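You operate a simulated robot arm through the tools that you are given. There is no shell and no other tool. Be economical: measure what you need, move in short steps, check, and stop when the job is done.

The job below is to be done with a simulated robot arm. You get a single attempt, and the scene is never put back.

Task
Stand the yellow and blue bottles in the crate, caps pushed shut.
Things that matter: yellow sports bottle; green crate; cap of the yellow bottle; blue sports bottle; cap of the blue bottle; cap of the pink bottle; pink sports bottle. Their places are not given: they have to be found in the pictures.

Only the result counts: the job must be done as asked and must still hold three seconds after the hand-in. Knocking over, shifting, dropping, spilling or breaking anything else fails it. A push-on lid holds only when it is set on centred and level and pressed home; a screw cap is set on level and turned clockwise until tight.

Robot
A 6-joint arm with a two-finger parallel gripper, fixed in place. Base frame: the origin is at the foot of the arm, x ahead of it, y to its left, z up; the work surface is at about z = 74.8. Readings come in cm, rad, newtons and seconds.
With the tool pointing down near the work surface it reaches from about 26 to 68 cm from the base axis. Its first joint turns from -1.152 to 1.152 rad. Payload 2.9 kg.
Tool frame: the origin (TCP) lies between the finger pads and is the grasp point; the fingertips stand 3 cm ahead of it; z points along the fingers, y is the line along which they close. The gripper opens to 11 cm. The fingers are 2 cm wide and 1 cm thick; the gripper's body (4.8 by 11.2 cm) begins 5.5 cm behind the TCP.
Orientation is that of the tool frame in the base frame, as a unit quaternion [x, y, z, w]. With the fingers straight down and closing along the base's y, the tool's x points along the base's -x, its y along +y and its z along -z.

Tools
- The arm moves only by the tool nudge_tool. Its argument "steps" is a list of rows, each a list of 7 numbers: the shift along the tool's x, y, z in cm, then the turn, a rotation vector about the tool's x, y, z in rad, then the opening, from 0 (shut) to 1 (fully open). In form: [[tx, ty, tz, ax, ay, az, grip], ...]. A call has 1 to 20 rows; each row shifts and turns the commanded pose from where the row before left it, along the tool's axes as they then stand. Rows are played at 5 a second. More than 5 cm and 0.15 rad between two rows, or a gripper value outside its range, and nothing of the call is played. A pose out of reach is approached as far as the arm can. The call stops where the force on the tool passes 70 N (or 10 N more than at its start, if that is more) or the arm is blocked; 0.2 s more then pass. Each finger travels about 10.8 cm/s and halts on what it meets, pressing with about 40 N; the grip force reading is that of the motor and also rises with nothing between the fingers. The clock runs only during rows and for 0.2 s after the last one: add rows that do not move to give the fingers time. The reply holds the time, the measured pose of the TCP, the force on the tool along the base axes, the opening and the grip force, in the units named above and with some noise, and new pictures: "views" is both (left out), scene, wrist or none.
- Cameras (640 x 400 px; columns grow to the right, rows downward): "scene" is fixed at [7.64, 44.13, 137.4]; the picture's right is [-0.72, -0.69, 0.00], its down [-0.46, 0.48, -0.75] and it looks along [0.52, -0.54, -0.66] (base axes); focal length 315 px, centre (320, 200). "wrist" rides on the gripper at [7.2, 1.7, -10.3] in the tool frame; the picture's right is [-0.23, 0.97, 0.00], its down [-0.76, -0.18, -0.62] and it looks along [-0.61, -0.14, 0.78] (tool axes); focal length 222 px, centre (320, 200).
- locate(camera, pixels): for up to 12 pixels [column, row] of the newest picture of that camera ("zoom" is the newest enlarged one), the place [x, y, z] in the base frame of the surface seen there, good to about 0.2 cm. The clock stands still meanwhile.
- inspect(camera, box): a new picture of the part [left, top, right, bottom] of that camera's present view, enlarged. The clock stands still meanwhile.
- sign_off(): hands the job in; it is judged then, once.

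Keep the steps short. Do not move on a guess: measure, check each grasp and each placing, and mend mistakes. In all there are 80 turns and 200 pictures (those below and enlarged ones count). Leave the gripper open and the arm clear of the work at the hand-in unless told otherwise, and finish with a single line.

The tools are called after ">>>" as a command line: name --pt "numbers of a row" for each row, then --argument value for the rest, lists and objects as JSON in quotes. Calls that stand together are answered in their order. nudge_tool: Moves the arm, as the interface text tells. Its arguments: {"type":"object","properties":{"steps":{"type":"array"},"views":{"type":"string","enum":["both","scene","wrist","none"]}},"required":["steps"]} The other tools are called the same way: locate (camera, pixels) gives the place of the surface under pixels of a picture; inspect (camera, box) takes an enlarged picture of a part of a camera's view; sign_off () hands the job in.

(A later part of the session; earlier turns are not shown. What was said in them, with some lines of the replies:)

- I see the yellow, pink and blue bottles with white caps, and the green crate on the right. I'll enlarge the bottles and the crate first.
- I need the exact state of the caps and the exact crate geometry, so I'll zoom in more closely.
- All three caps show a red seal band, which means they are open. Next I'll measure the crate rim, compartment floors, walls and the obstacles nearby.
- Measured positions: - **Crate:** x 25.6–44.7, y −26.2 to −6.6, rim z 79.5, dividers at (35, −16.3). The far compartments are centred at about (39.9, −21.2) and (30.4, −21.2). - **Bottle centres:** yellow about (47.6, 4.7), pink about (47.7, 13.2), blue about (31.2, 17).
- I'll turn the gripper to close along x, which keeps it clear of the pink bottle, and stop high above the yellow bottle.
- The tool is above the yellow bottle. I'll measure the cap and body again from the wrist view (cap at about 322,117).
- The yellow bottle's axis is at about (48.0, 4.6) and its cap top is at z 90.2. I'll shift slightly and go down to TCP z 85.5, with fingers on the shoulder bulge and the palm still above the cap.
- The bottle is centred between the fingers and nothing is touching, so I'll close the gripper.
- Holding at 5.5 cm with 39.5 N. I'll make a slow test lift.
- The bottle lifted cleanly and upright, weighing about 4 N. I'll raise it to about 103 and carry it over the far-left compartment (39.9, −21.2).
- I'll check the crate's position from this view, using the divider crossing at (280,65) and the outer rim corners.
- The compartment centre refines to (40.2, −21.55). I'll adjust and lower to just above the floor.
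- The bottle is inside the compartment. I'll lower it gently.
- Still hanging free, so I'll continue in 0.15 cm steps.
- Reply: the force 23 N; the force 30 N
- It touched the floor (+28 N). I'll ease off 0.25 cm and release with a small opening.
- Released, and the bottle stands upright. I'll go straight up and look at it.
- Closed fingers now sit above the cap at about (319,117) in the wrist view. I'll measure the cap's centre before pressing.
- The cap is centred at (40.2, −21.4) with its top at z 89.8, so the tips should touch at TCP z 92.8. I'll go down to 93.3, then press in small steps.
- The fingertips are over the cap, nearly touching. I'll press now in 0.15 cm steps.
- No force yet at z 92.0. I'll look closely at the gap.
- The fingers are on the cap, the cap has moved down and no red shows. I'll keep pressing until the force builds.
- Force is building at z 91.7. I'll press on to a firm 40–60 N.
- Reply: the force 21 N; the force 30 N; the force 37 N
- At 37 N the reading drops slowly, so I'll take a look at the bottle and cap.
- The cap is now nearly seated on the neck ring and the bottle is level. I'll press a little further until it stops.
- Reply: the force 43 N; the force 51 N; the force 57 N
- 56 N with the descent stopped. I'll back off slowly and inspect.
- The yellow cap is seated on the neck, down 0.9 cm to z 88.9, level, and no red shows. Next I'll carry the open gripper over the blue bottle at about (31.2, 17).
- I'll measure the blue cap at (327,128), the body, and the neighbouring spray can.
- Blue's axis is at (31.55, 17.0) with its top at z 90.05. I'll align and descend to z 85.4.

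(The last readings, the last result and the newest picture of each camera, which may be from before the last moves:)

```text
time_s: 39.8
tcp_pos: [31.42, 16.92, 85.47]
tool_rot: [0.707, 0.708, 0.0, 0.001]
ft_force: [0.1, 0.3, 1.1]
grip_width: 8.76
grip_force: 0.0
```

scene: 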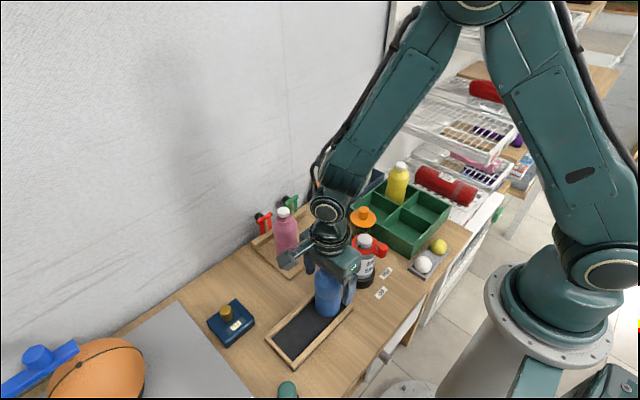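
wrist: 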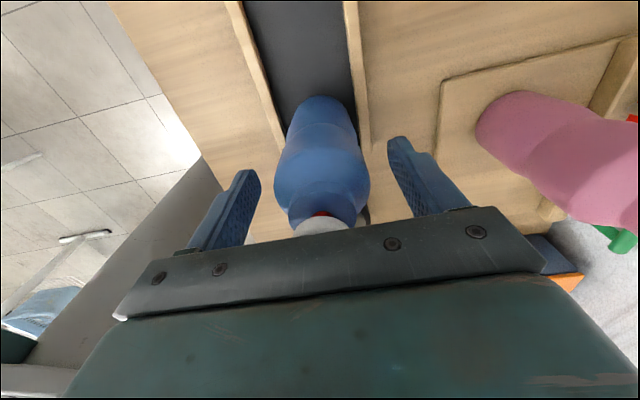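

The blue bottle is centred between the fingers. I'll close and test-lift.

>>> nudge_tool --pt "0 0 0 0 0 0 0.6" --pt "0 0 0 0 0 0 0.45" --pt "0 0 0 0 0 0 0.35" --pt "0 0 0 0 0 0 0.3" --pt "0 0 0 0 0 0 0.3" --pt "0 0 0 0 0 0 0.3" --views "none"

>>> nudge_tool --pt "0 0 -0.5 0 0 0 0.3" --pt "0 0 -1 0 0 0 0.3" --pt "0 0 -1.5 0 0 0 0.3" --pt "0 0 0 0 0 0 0.3"

```text
time_s: 41.2
tcp_pos: [31.44, 16.92, 85.4]
tool_rot: [0.707, 0.707, 0.0, 0.0]
ft_force: [2.9, 0.9, -0.1]
grip_width: 5.54
grip_force: 40.3
```

```text
time_s: 42.2
tcp_pos: [31.32, 16.92, 88.3]
tool_rot: [0.707, 0.707, 0.0, 0.0]
ft_force: [0.6, 0.1, -2.8]
grip_width: 5.53
grip_force: 39.9
```

scene: 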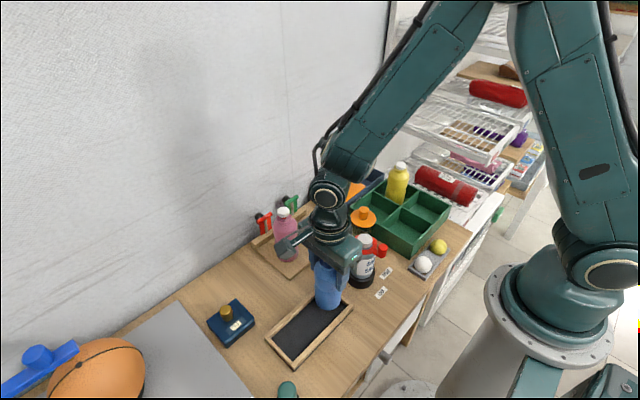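
wrist: 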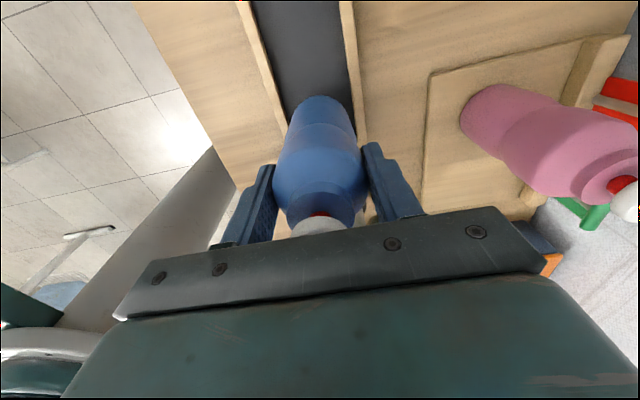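

Blue lifted cleanly. I'll raise it and carry it over the crate to the compartment at (30.7, −21.6), keeping the bottle bottom above z 95.

>>> nudge_tool --pt "0 0 -2.5 0 0 0 0.3" --pt "0 0 -2.5 0 0 0 0.3" --pt "0 0 -2.5 0 0 0 0.3" --pt "0 0 -2.5 0 0 0 0.3" --pt "0 0 -2.5 0 0 0 0.3" --pt "0 0 -2.5 0 0 0 0.3" --pt "0 0 -2.0 0 0 0 0.3" --pt "0 0 0 0 0 0 0.3" --views "none"

>>> nudge_tool --pt "-1.5 0 0 0 0 0 0.3" --pt "-2.5 -0.05 0 0 0 0 0.3" --pt "-2.5 -0.05 0 0 0 0 0.3" --pt "-2.5 -0.05 0 0 0 0 0.3" --pt "-2.5 -0.05 0 0 0 0 0.3" --pt "-2.5 -0.05 0 0 0 0 0.3" --pt "-2.5 -0.05 0 0 0 0 0.3" --pt "-2.5 -0.05 0 0 0 0 0.3" --pt "-2.5 -0.05 0 0 0 0 0.3" --pt "-2.5 -0.05 0 0 0 0 0.3" --pt "-2.5 -0.05 0 0 0 0 0.3" --pt "-2.5 -0.05 0 0 0 0 0.3" --pt "-2.5 -0.05 0 0 0 0 0.3" --pt "-2.5 -0.05 0 0 0 0 0.3" --pt "-2.5 -0.05 0 0 0 0 0.3" --pt "-2.0 -0.05 0 0 0 0 0.3" --pt "0 0 0 0 0 0 0.3"

```text
time_s: 44.0
tcp_pos: [31.4, 16.7, 105.42]
tool_rot: [0.707, 0.707, 0.0, 0.0]
ft_force: [-0.8, 0.2, -3.8]
grip_width: 5.49
grip_force: 40.0
```

```text
time_s: 47.6
tcp_pos: [30.7, -21.45, 105.59]
tool_rot: [0.707, 0.707, 0.0, 0.0]
ft_force: [0.2, 0.3, -4.2]
grip_width: 5.51
grip_force: 39.8
```

scene: 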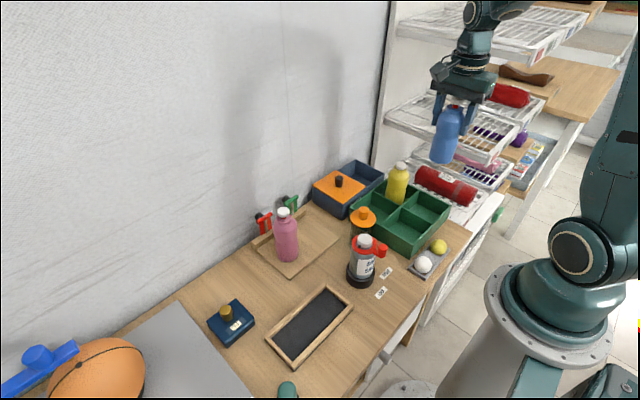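
wrist: 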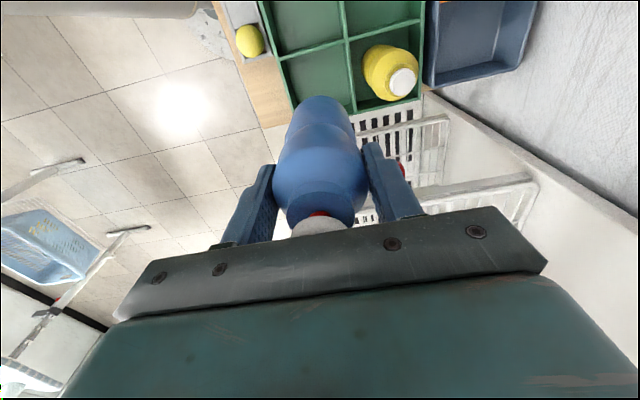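

I'll re-check the crate edges, then lower to z 88.

>>> locate --camera "wrist" --pixels '[[346, 40], [281, 57], [421, 20], [420, 97], [403, 80], [266, 8]]'

>>> nudge_tool --pt "-0.1 0 2 0 0 0 0.3" --pt "0 0 2 0 0 0 0.3" --pt "0 0 2 0 0 0 0.3" --pt "0 0 2 0 0 0 0.3" --pt "0 0 2 0 0 0 0.3" --pt "0 0 0 0 0 0 0.3"

```text
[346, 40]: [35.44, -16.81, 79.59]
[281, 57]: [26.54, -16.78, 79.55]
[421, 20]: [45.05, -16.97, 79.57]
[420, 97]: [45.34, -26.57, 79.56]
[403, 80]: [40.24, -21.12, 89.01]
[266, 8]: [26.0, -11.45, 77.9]
```

```text
time_s: 49.0
tcp_pos: [30.71, -21.64, 95.48]
tool_rot: [0.707, 0.707, 0.0, 0.001]
ft_force: [-0.7, 1.0, -3.8]
grip_width: 5.5
grip_force: 40.2
```

scene: 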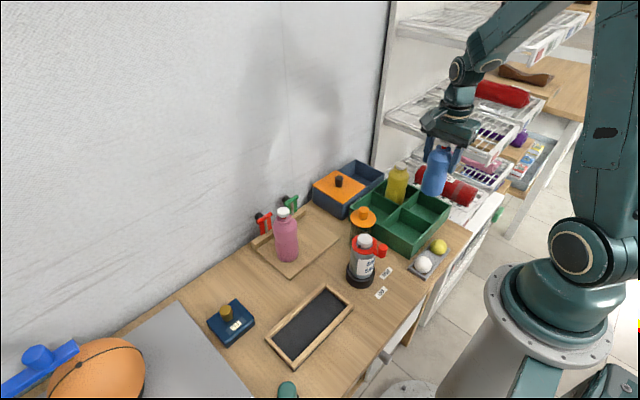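
wrist: 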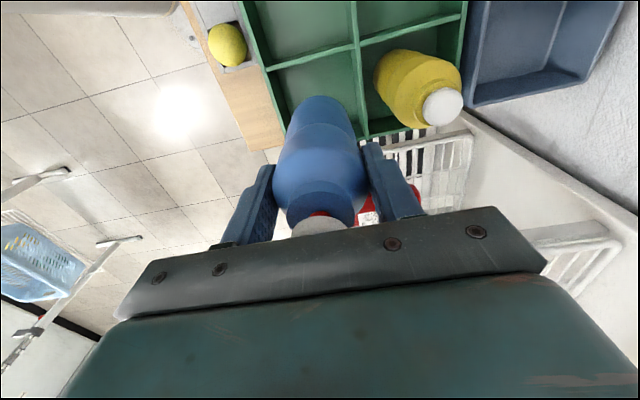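

Crate unmoved, and the bottle is centred over its compartment and clear of yellow. I'll lower to z 85.6.

>>> nudge_tool --pt "0 0 2 0 0 0 0.3" --pt "0 0 2 0 0 0 0.3" --pt "0 0 2 0 0 0 0.3" --pt "0 0 2 0 0 0 0.3" --pt "0 0 1.0 0 0 0 0.3" --pt "0 0 0.6 0 0 0 0.3" --pt "0 0 0 0 0 0 0.3"

```text
time_s: 50.6
tcp_pos: [30.67, -21.67, 85.8]
tool_rot: [0.707, 0.707, 0.0, 0.0]
ft_force: [0.1, 0.6, -3.7]
grip_width: 5.5
grip_force: 40.0
```

scene: 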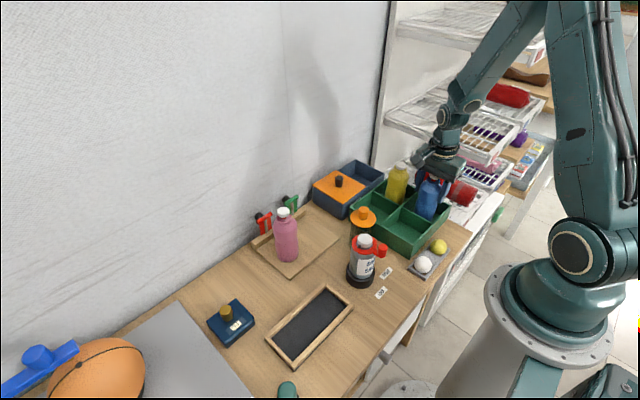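
wrist: 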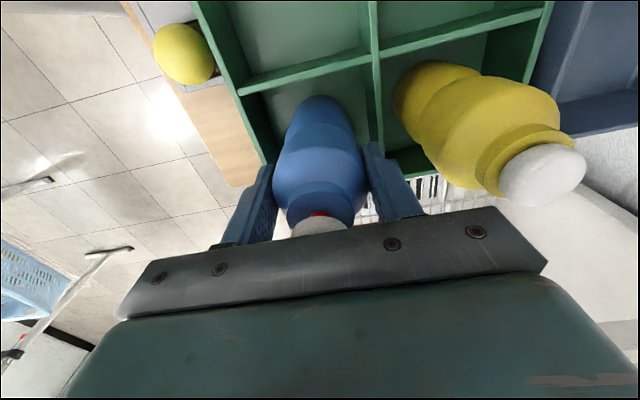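

Inside the compartment. I'll take small steps to touch down.

>>> nudge_tool --pt "0 0 0.2 0 0 0 0.3" --pt "0 0 0.15 0 0 0 0.3" --pt "0 0 0 0 0 0 0.3" --views "none"

>>> nudge_tool --pt "0 0 0.15 0 0 0 0.3" --pt "0 0 0 0 0 0 0.3" --views "none"

>>> nudge_tool --pt "0 0 0.15 0 0 0 0.3" --pt "0 0 0 0 0 0 0.3" --views "none"

```text
time_s: 51.4
tcp_pos: [30.65, -21.63, 85.54]
tool_rot: [0.707, 0.707, 0.0, 0.0]
ft_force: [-0.3, -0.3, -3.5]
grip_width: 5.53
grip_force: 40.4
```

```text
time_s: 52.0
tcp_pos: [30.78, -21.76, 85.38]
tool_rot: [0.707, 0.707, -0.001, 0.0]
ft_force: [-0.2, 0.6, -3.8]
grip_width: 5.52
grip_force: 40.0
```

```text
time_s: 52.6
tcp_pos: [30.73, -21.6, 85.22]
tool_rot: [0.707, 0.707, 0.0, 0.001]
ft_force: [-0.3, 1.0, 5.7]
grip_width: 5.48
grip_force: 40.2
```

Touched down (+5.7 N). I'll release, rise and close the fingers.

>>> nudge_tool --pt "0 0 0 0 0 0 0.4" --pt "0 0 0 0 0 0 0.55" --pt "0 0 0 0 0 0 0.66" --pt "0 0 0 0 0 0 0.66" --pt "0 0 -1 0 0 0 0.66" --pt "0 0 -2 0 0 0 0.66" --pt "0 0 -2 0 0 0 0.66" --pt "0 0 -2 0 0 0 0.66" --pt "0 0 -2.5 0 0 0 0.5" --pt "0 0 -2.5 0 0 0 0.2" --pt "0 0 -2.5 0 0 0 0" --pt "0 0 -1.5 0 0 0 0" --pt "0 0 0 0 0 0 0"

>>> inspect --camera "wrist" --box '[290, 60, 354, 140]'

>>> locate --camera "wrist" --pixels '[[319, 117], [309, 117], [329, 117], [319, 108], [319, 126]]'

```text
time_s: 55.4
tcp_pos: [30.82, -21.8, 101.23]
tool_rot: [0.707, 0.707, 0.0, 0.0]
ft_force: [0.0, -0.6, 0.3]
grip_width: 0.0
grip_force: 37.9
```

scene: 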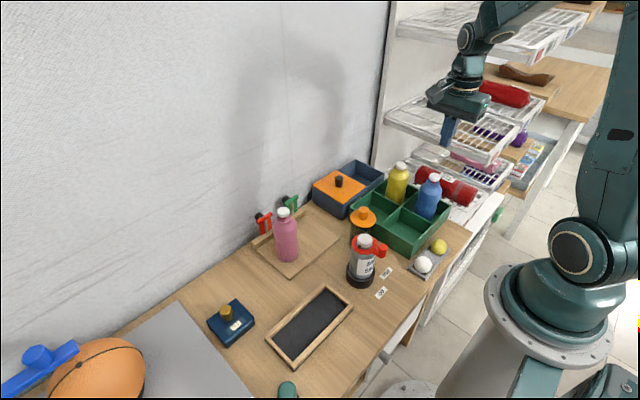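
wrist: 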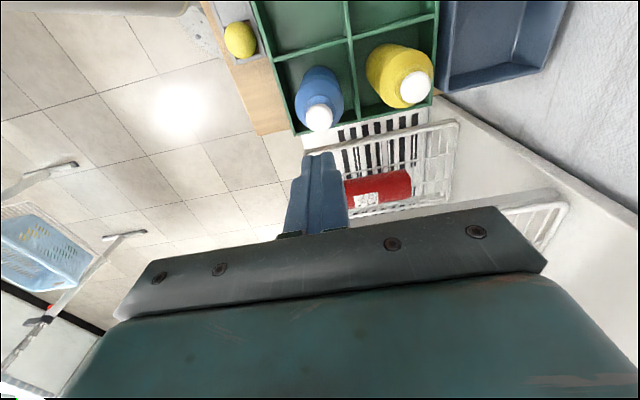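

```text
5.00 times, centred on (322, 100) of wrist
```

zoom: 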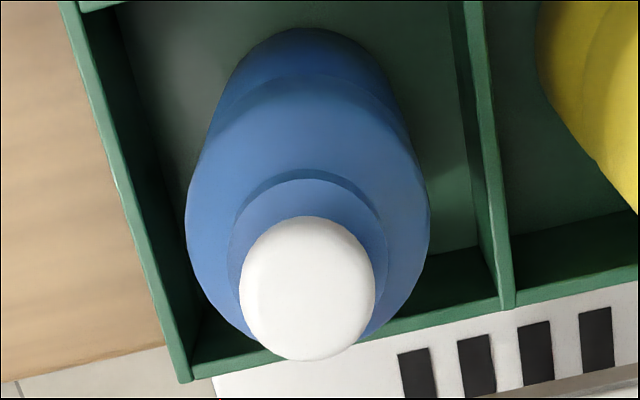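

```text
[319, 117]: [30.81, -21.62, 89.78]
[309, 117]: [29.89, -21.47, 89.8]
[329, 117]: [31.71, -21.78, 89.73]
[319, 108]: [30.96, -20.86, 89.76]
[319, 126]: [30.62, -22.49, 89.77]
```

Blue stands upright, cap centre (30.8, −21.65), top z 89.8. I'll go down and press just as with yellow.

>>> nudge_tool --pt "0.1 0 2 0 0 0 0" --pt "0 0 2 0 0 0 0" --pt "0 0 2 0 0 0 0" --pt "0 0 1.6 0 0 0 0" --pt "0 0 0.5 0 0 0 0" --pt "0 0 0.2 0 0 0 0" --pt "0 0 0.2 0 0 0 0" --pt "0 0 0.2 0 0 0 0" --pt "0 0 0.2 0 0 0 0" --pt "0 0 0.2 0 0 0 0" --pt "0 0 0 0 0 0 0" --views "wrist"

>>> inspect --camera "scene" --box '[380, 140, 460, 220]'

```text
time_s: 57.8
tcp_pos: [30.73, -21.52, 92.02]
tool_rot: [0.707, 0.707, 0.0, 0.0]
ft_force: [0.1, 0.3, -0.2]
grip_width: 0.02
grip_force: 37.5
```

wrist: 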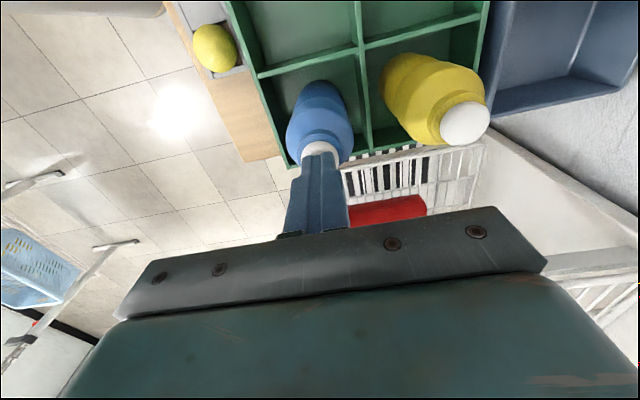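

```text
5.00 times, centred on (420, 180) of scene
```

zoom: 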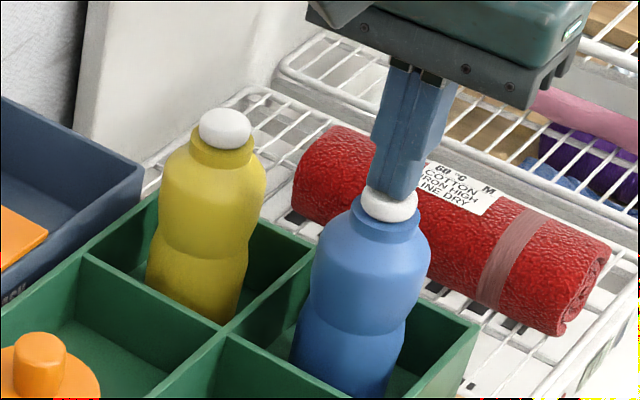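

The cap is moving down. I'll press it home with increasing force.

>>> nudge_tool --pt "0 0 0.2 0 0 0 0" --pt "0 0 0.2 0 0 0 0" --pt "0 0 0.2 0 0 0 0" --pt "0 0 0 0 0 0 0" --views "none"

>>> nudge_tool --pt "0 0 0.2 0 0 0 0" --pt "0 0 0.2 0 0 0 0" --pt "0 0 0 0 0 0 0" --views "none"

>>> nudge_tool --pt "0 0 0.2 0 0 0 0" --pt "0 0 0.2 0 0 0 0" --pt "0 0 0 0 0 0 0" --views "none"

```text
time_s: 58.8
tcp_pos: [30.76, -21.58, 91.5]
tool_rot: [0.708, 0.707, 0.001, 0.001]
ft_force: [0.6, 0.1, 21.6]
grip_width: 0.0
grip_force: 37.7
```

```text
time_s: 59.6
tcp_pos: [30.76, -21.61, 91.28]
tool_rot: [0.707, 0.707, 0.0, 0.002]
ft_force: [-3.3, -0.1, 37.4]
grip_width: 0.0
grip_force: 37.4
```

```text
time_s: 60.4
tcp_pos: [30.83, -21.51, 90.97]
tool_rot: [0.707, 0.707, 0.0, 0.003]
ft_force: [-6.0, -0.7, 54.4]
grip_width: 0.01
grip_force: 37.4
```

54 N reached, about the same as for yellow. I'll retreat straight up and inspect both caps.

>>> nudge_tool --pt "0 0 -0.5 0 0 0 0" --pt "0 0 -0.5 0 0 0 0" --pt "0 0 -0.5 0 0 0 0" --pt "0 0 -1 0 0 0 0" --pt "0 0 -2 0 0 0 0" --pt "0 0 -2.5 0 0 0 0" --pt "0 0 -2.5 0 0 0 0.2" --pt "0 0 -2.5 0 0 0 0.5" --pt "0 0 -2.5 0 0 0 0.8" --pt "0 0 -2.5 0 0 0 0.8" --pt "0 0 0 0 0 0 0.8"

>>> inspect --camera "scene" --box '[385, 155, 449, 215]'

>>> locate --camera "scene" --pixels '[[434, 177], [401, 165], [283, 212], [401, 206], [411, 244]]'

>>> inspect --camera "wrist" --box '[260, 40, 450, 150]'

```text
time_s: 62.8
tcp_pos: [30.86, -21.68, 107.64]
tool_rot: [0.707, 0.707, -0.001, 0.0]
ft_force: [0.1, -0.9, 0.3]
grip_width: 8.78
grip_force: 0.1
```

scene: 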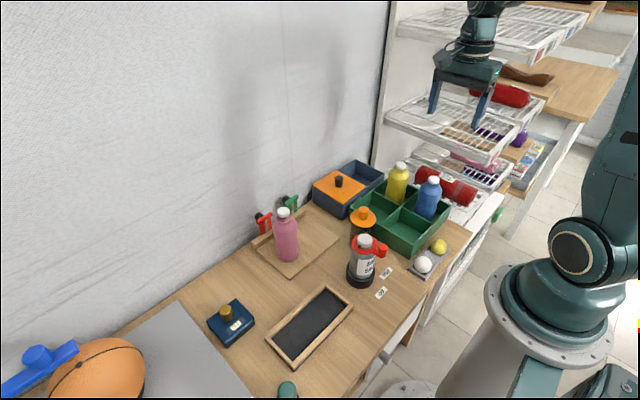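
wrist: 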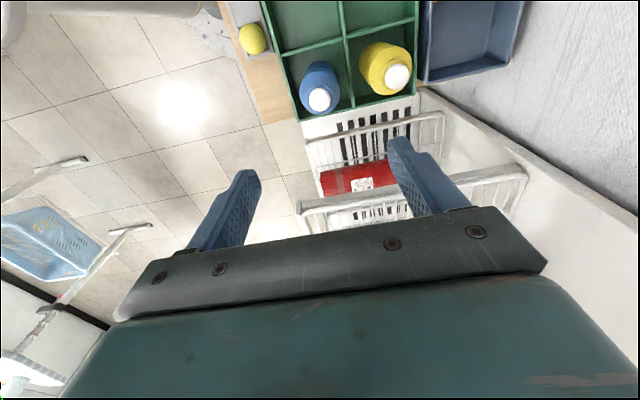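

```text
6.67 times, centred on (417, 185) of scene
```

zoom: 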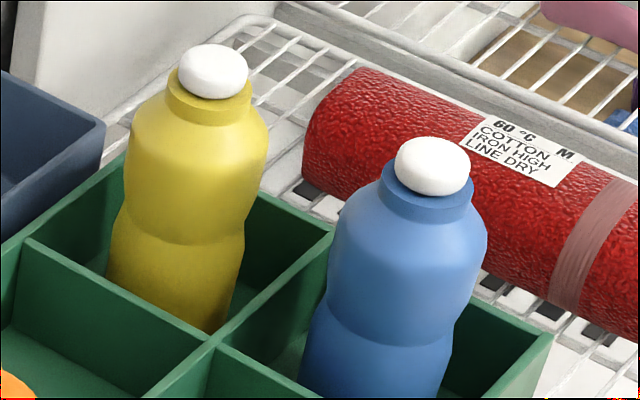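

```text
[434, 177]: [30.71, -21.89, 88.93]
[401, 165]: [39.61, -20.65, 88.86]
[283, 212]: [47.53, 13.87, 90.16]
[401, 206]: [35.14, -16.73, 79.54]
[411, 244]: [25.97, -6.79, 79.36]
```

```text
3.37 times, centred on (355, 95) of wrist
```

zoom: 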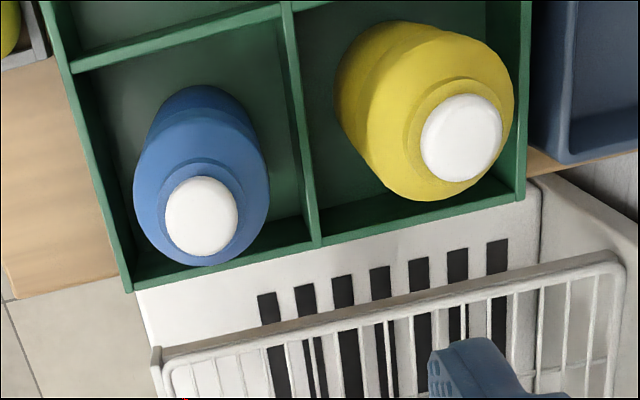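

Both bottles stand upright in their compartments. Both caps are level at z 88.9 with no red showing, the pink bottle and the crate are unmoved, and the gripper is open and clear. I'll hand in now.

>>> sign_off

```text
The job is handed in.
```

The yellow and blue bottles are standing in the green crate with their caps pushed shut, the pink bottle and the crate were not moved, and the job is handed in.
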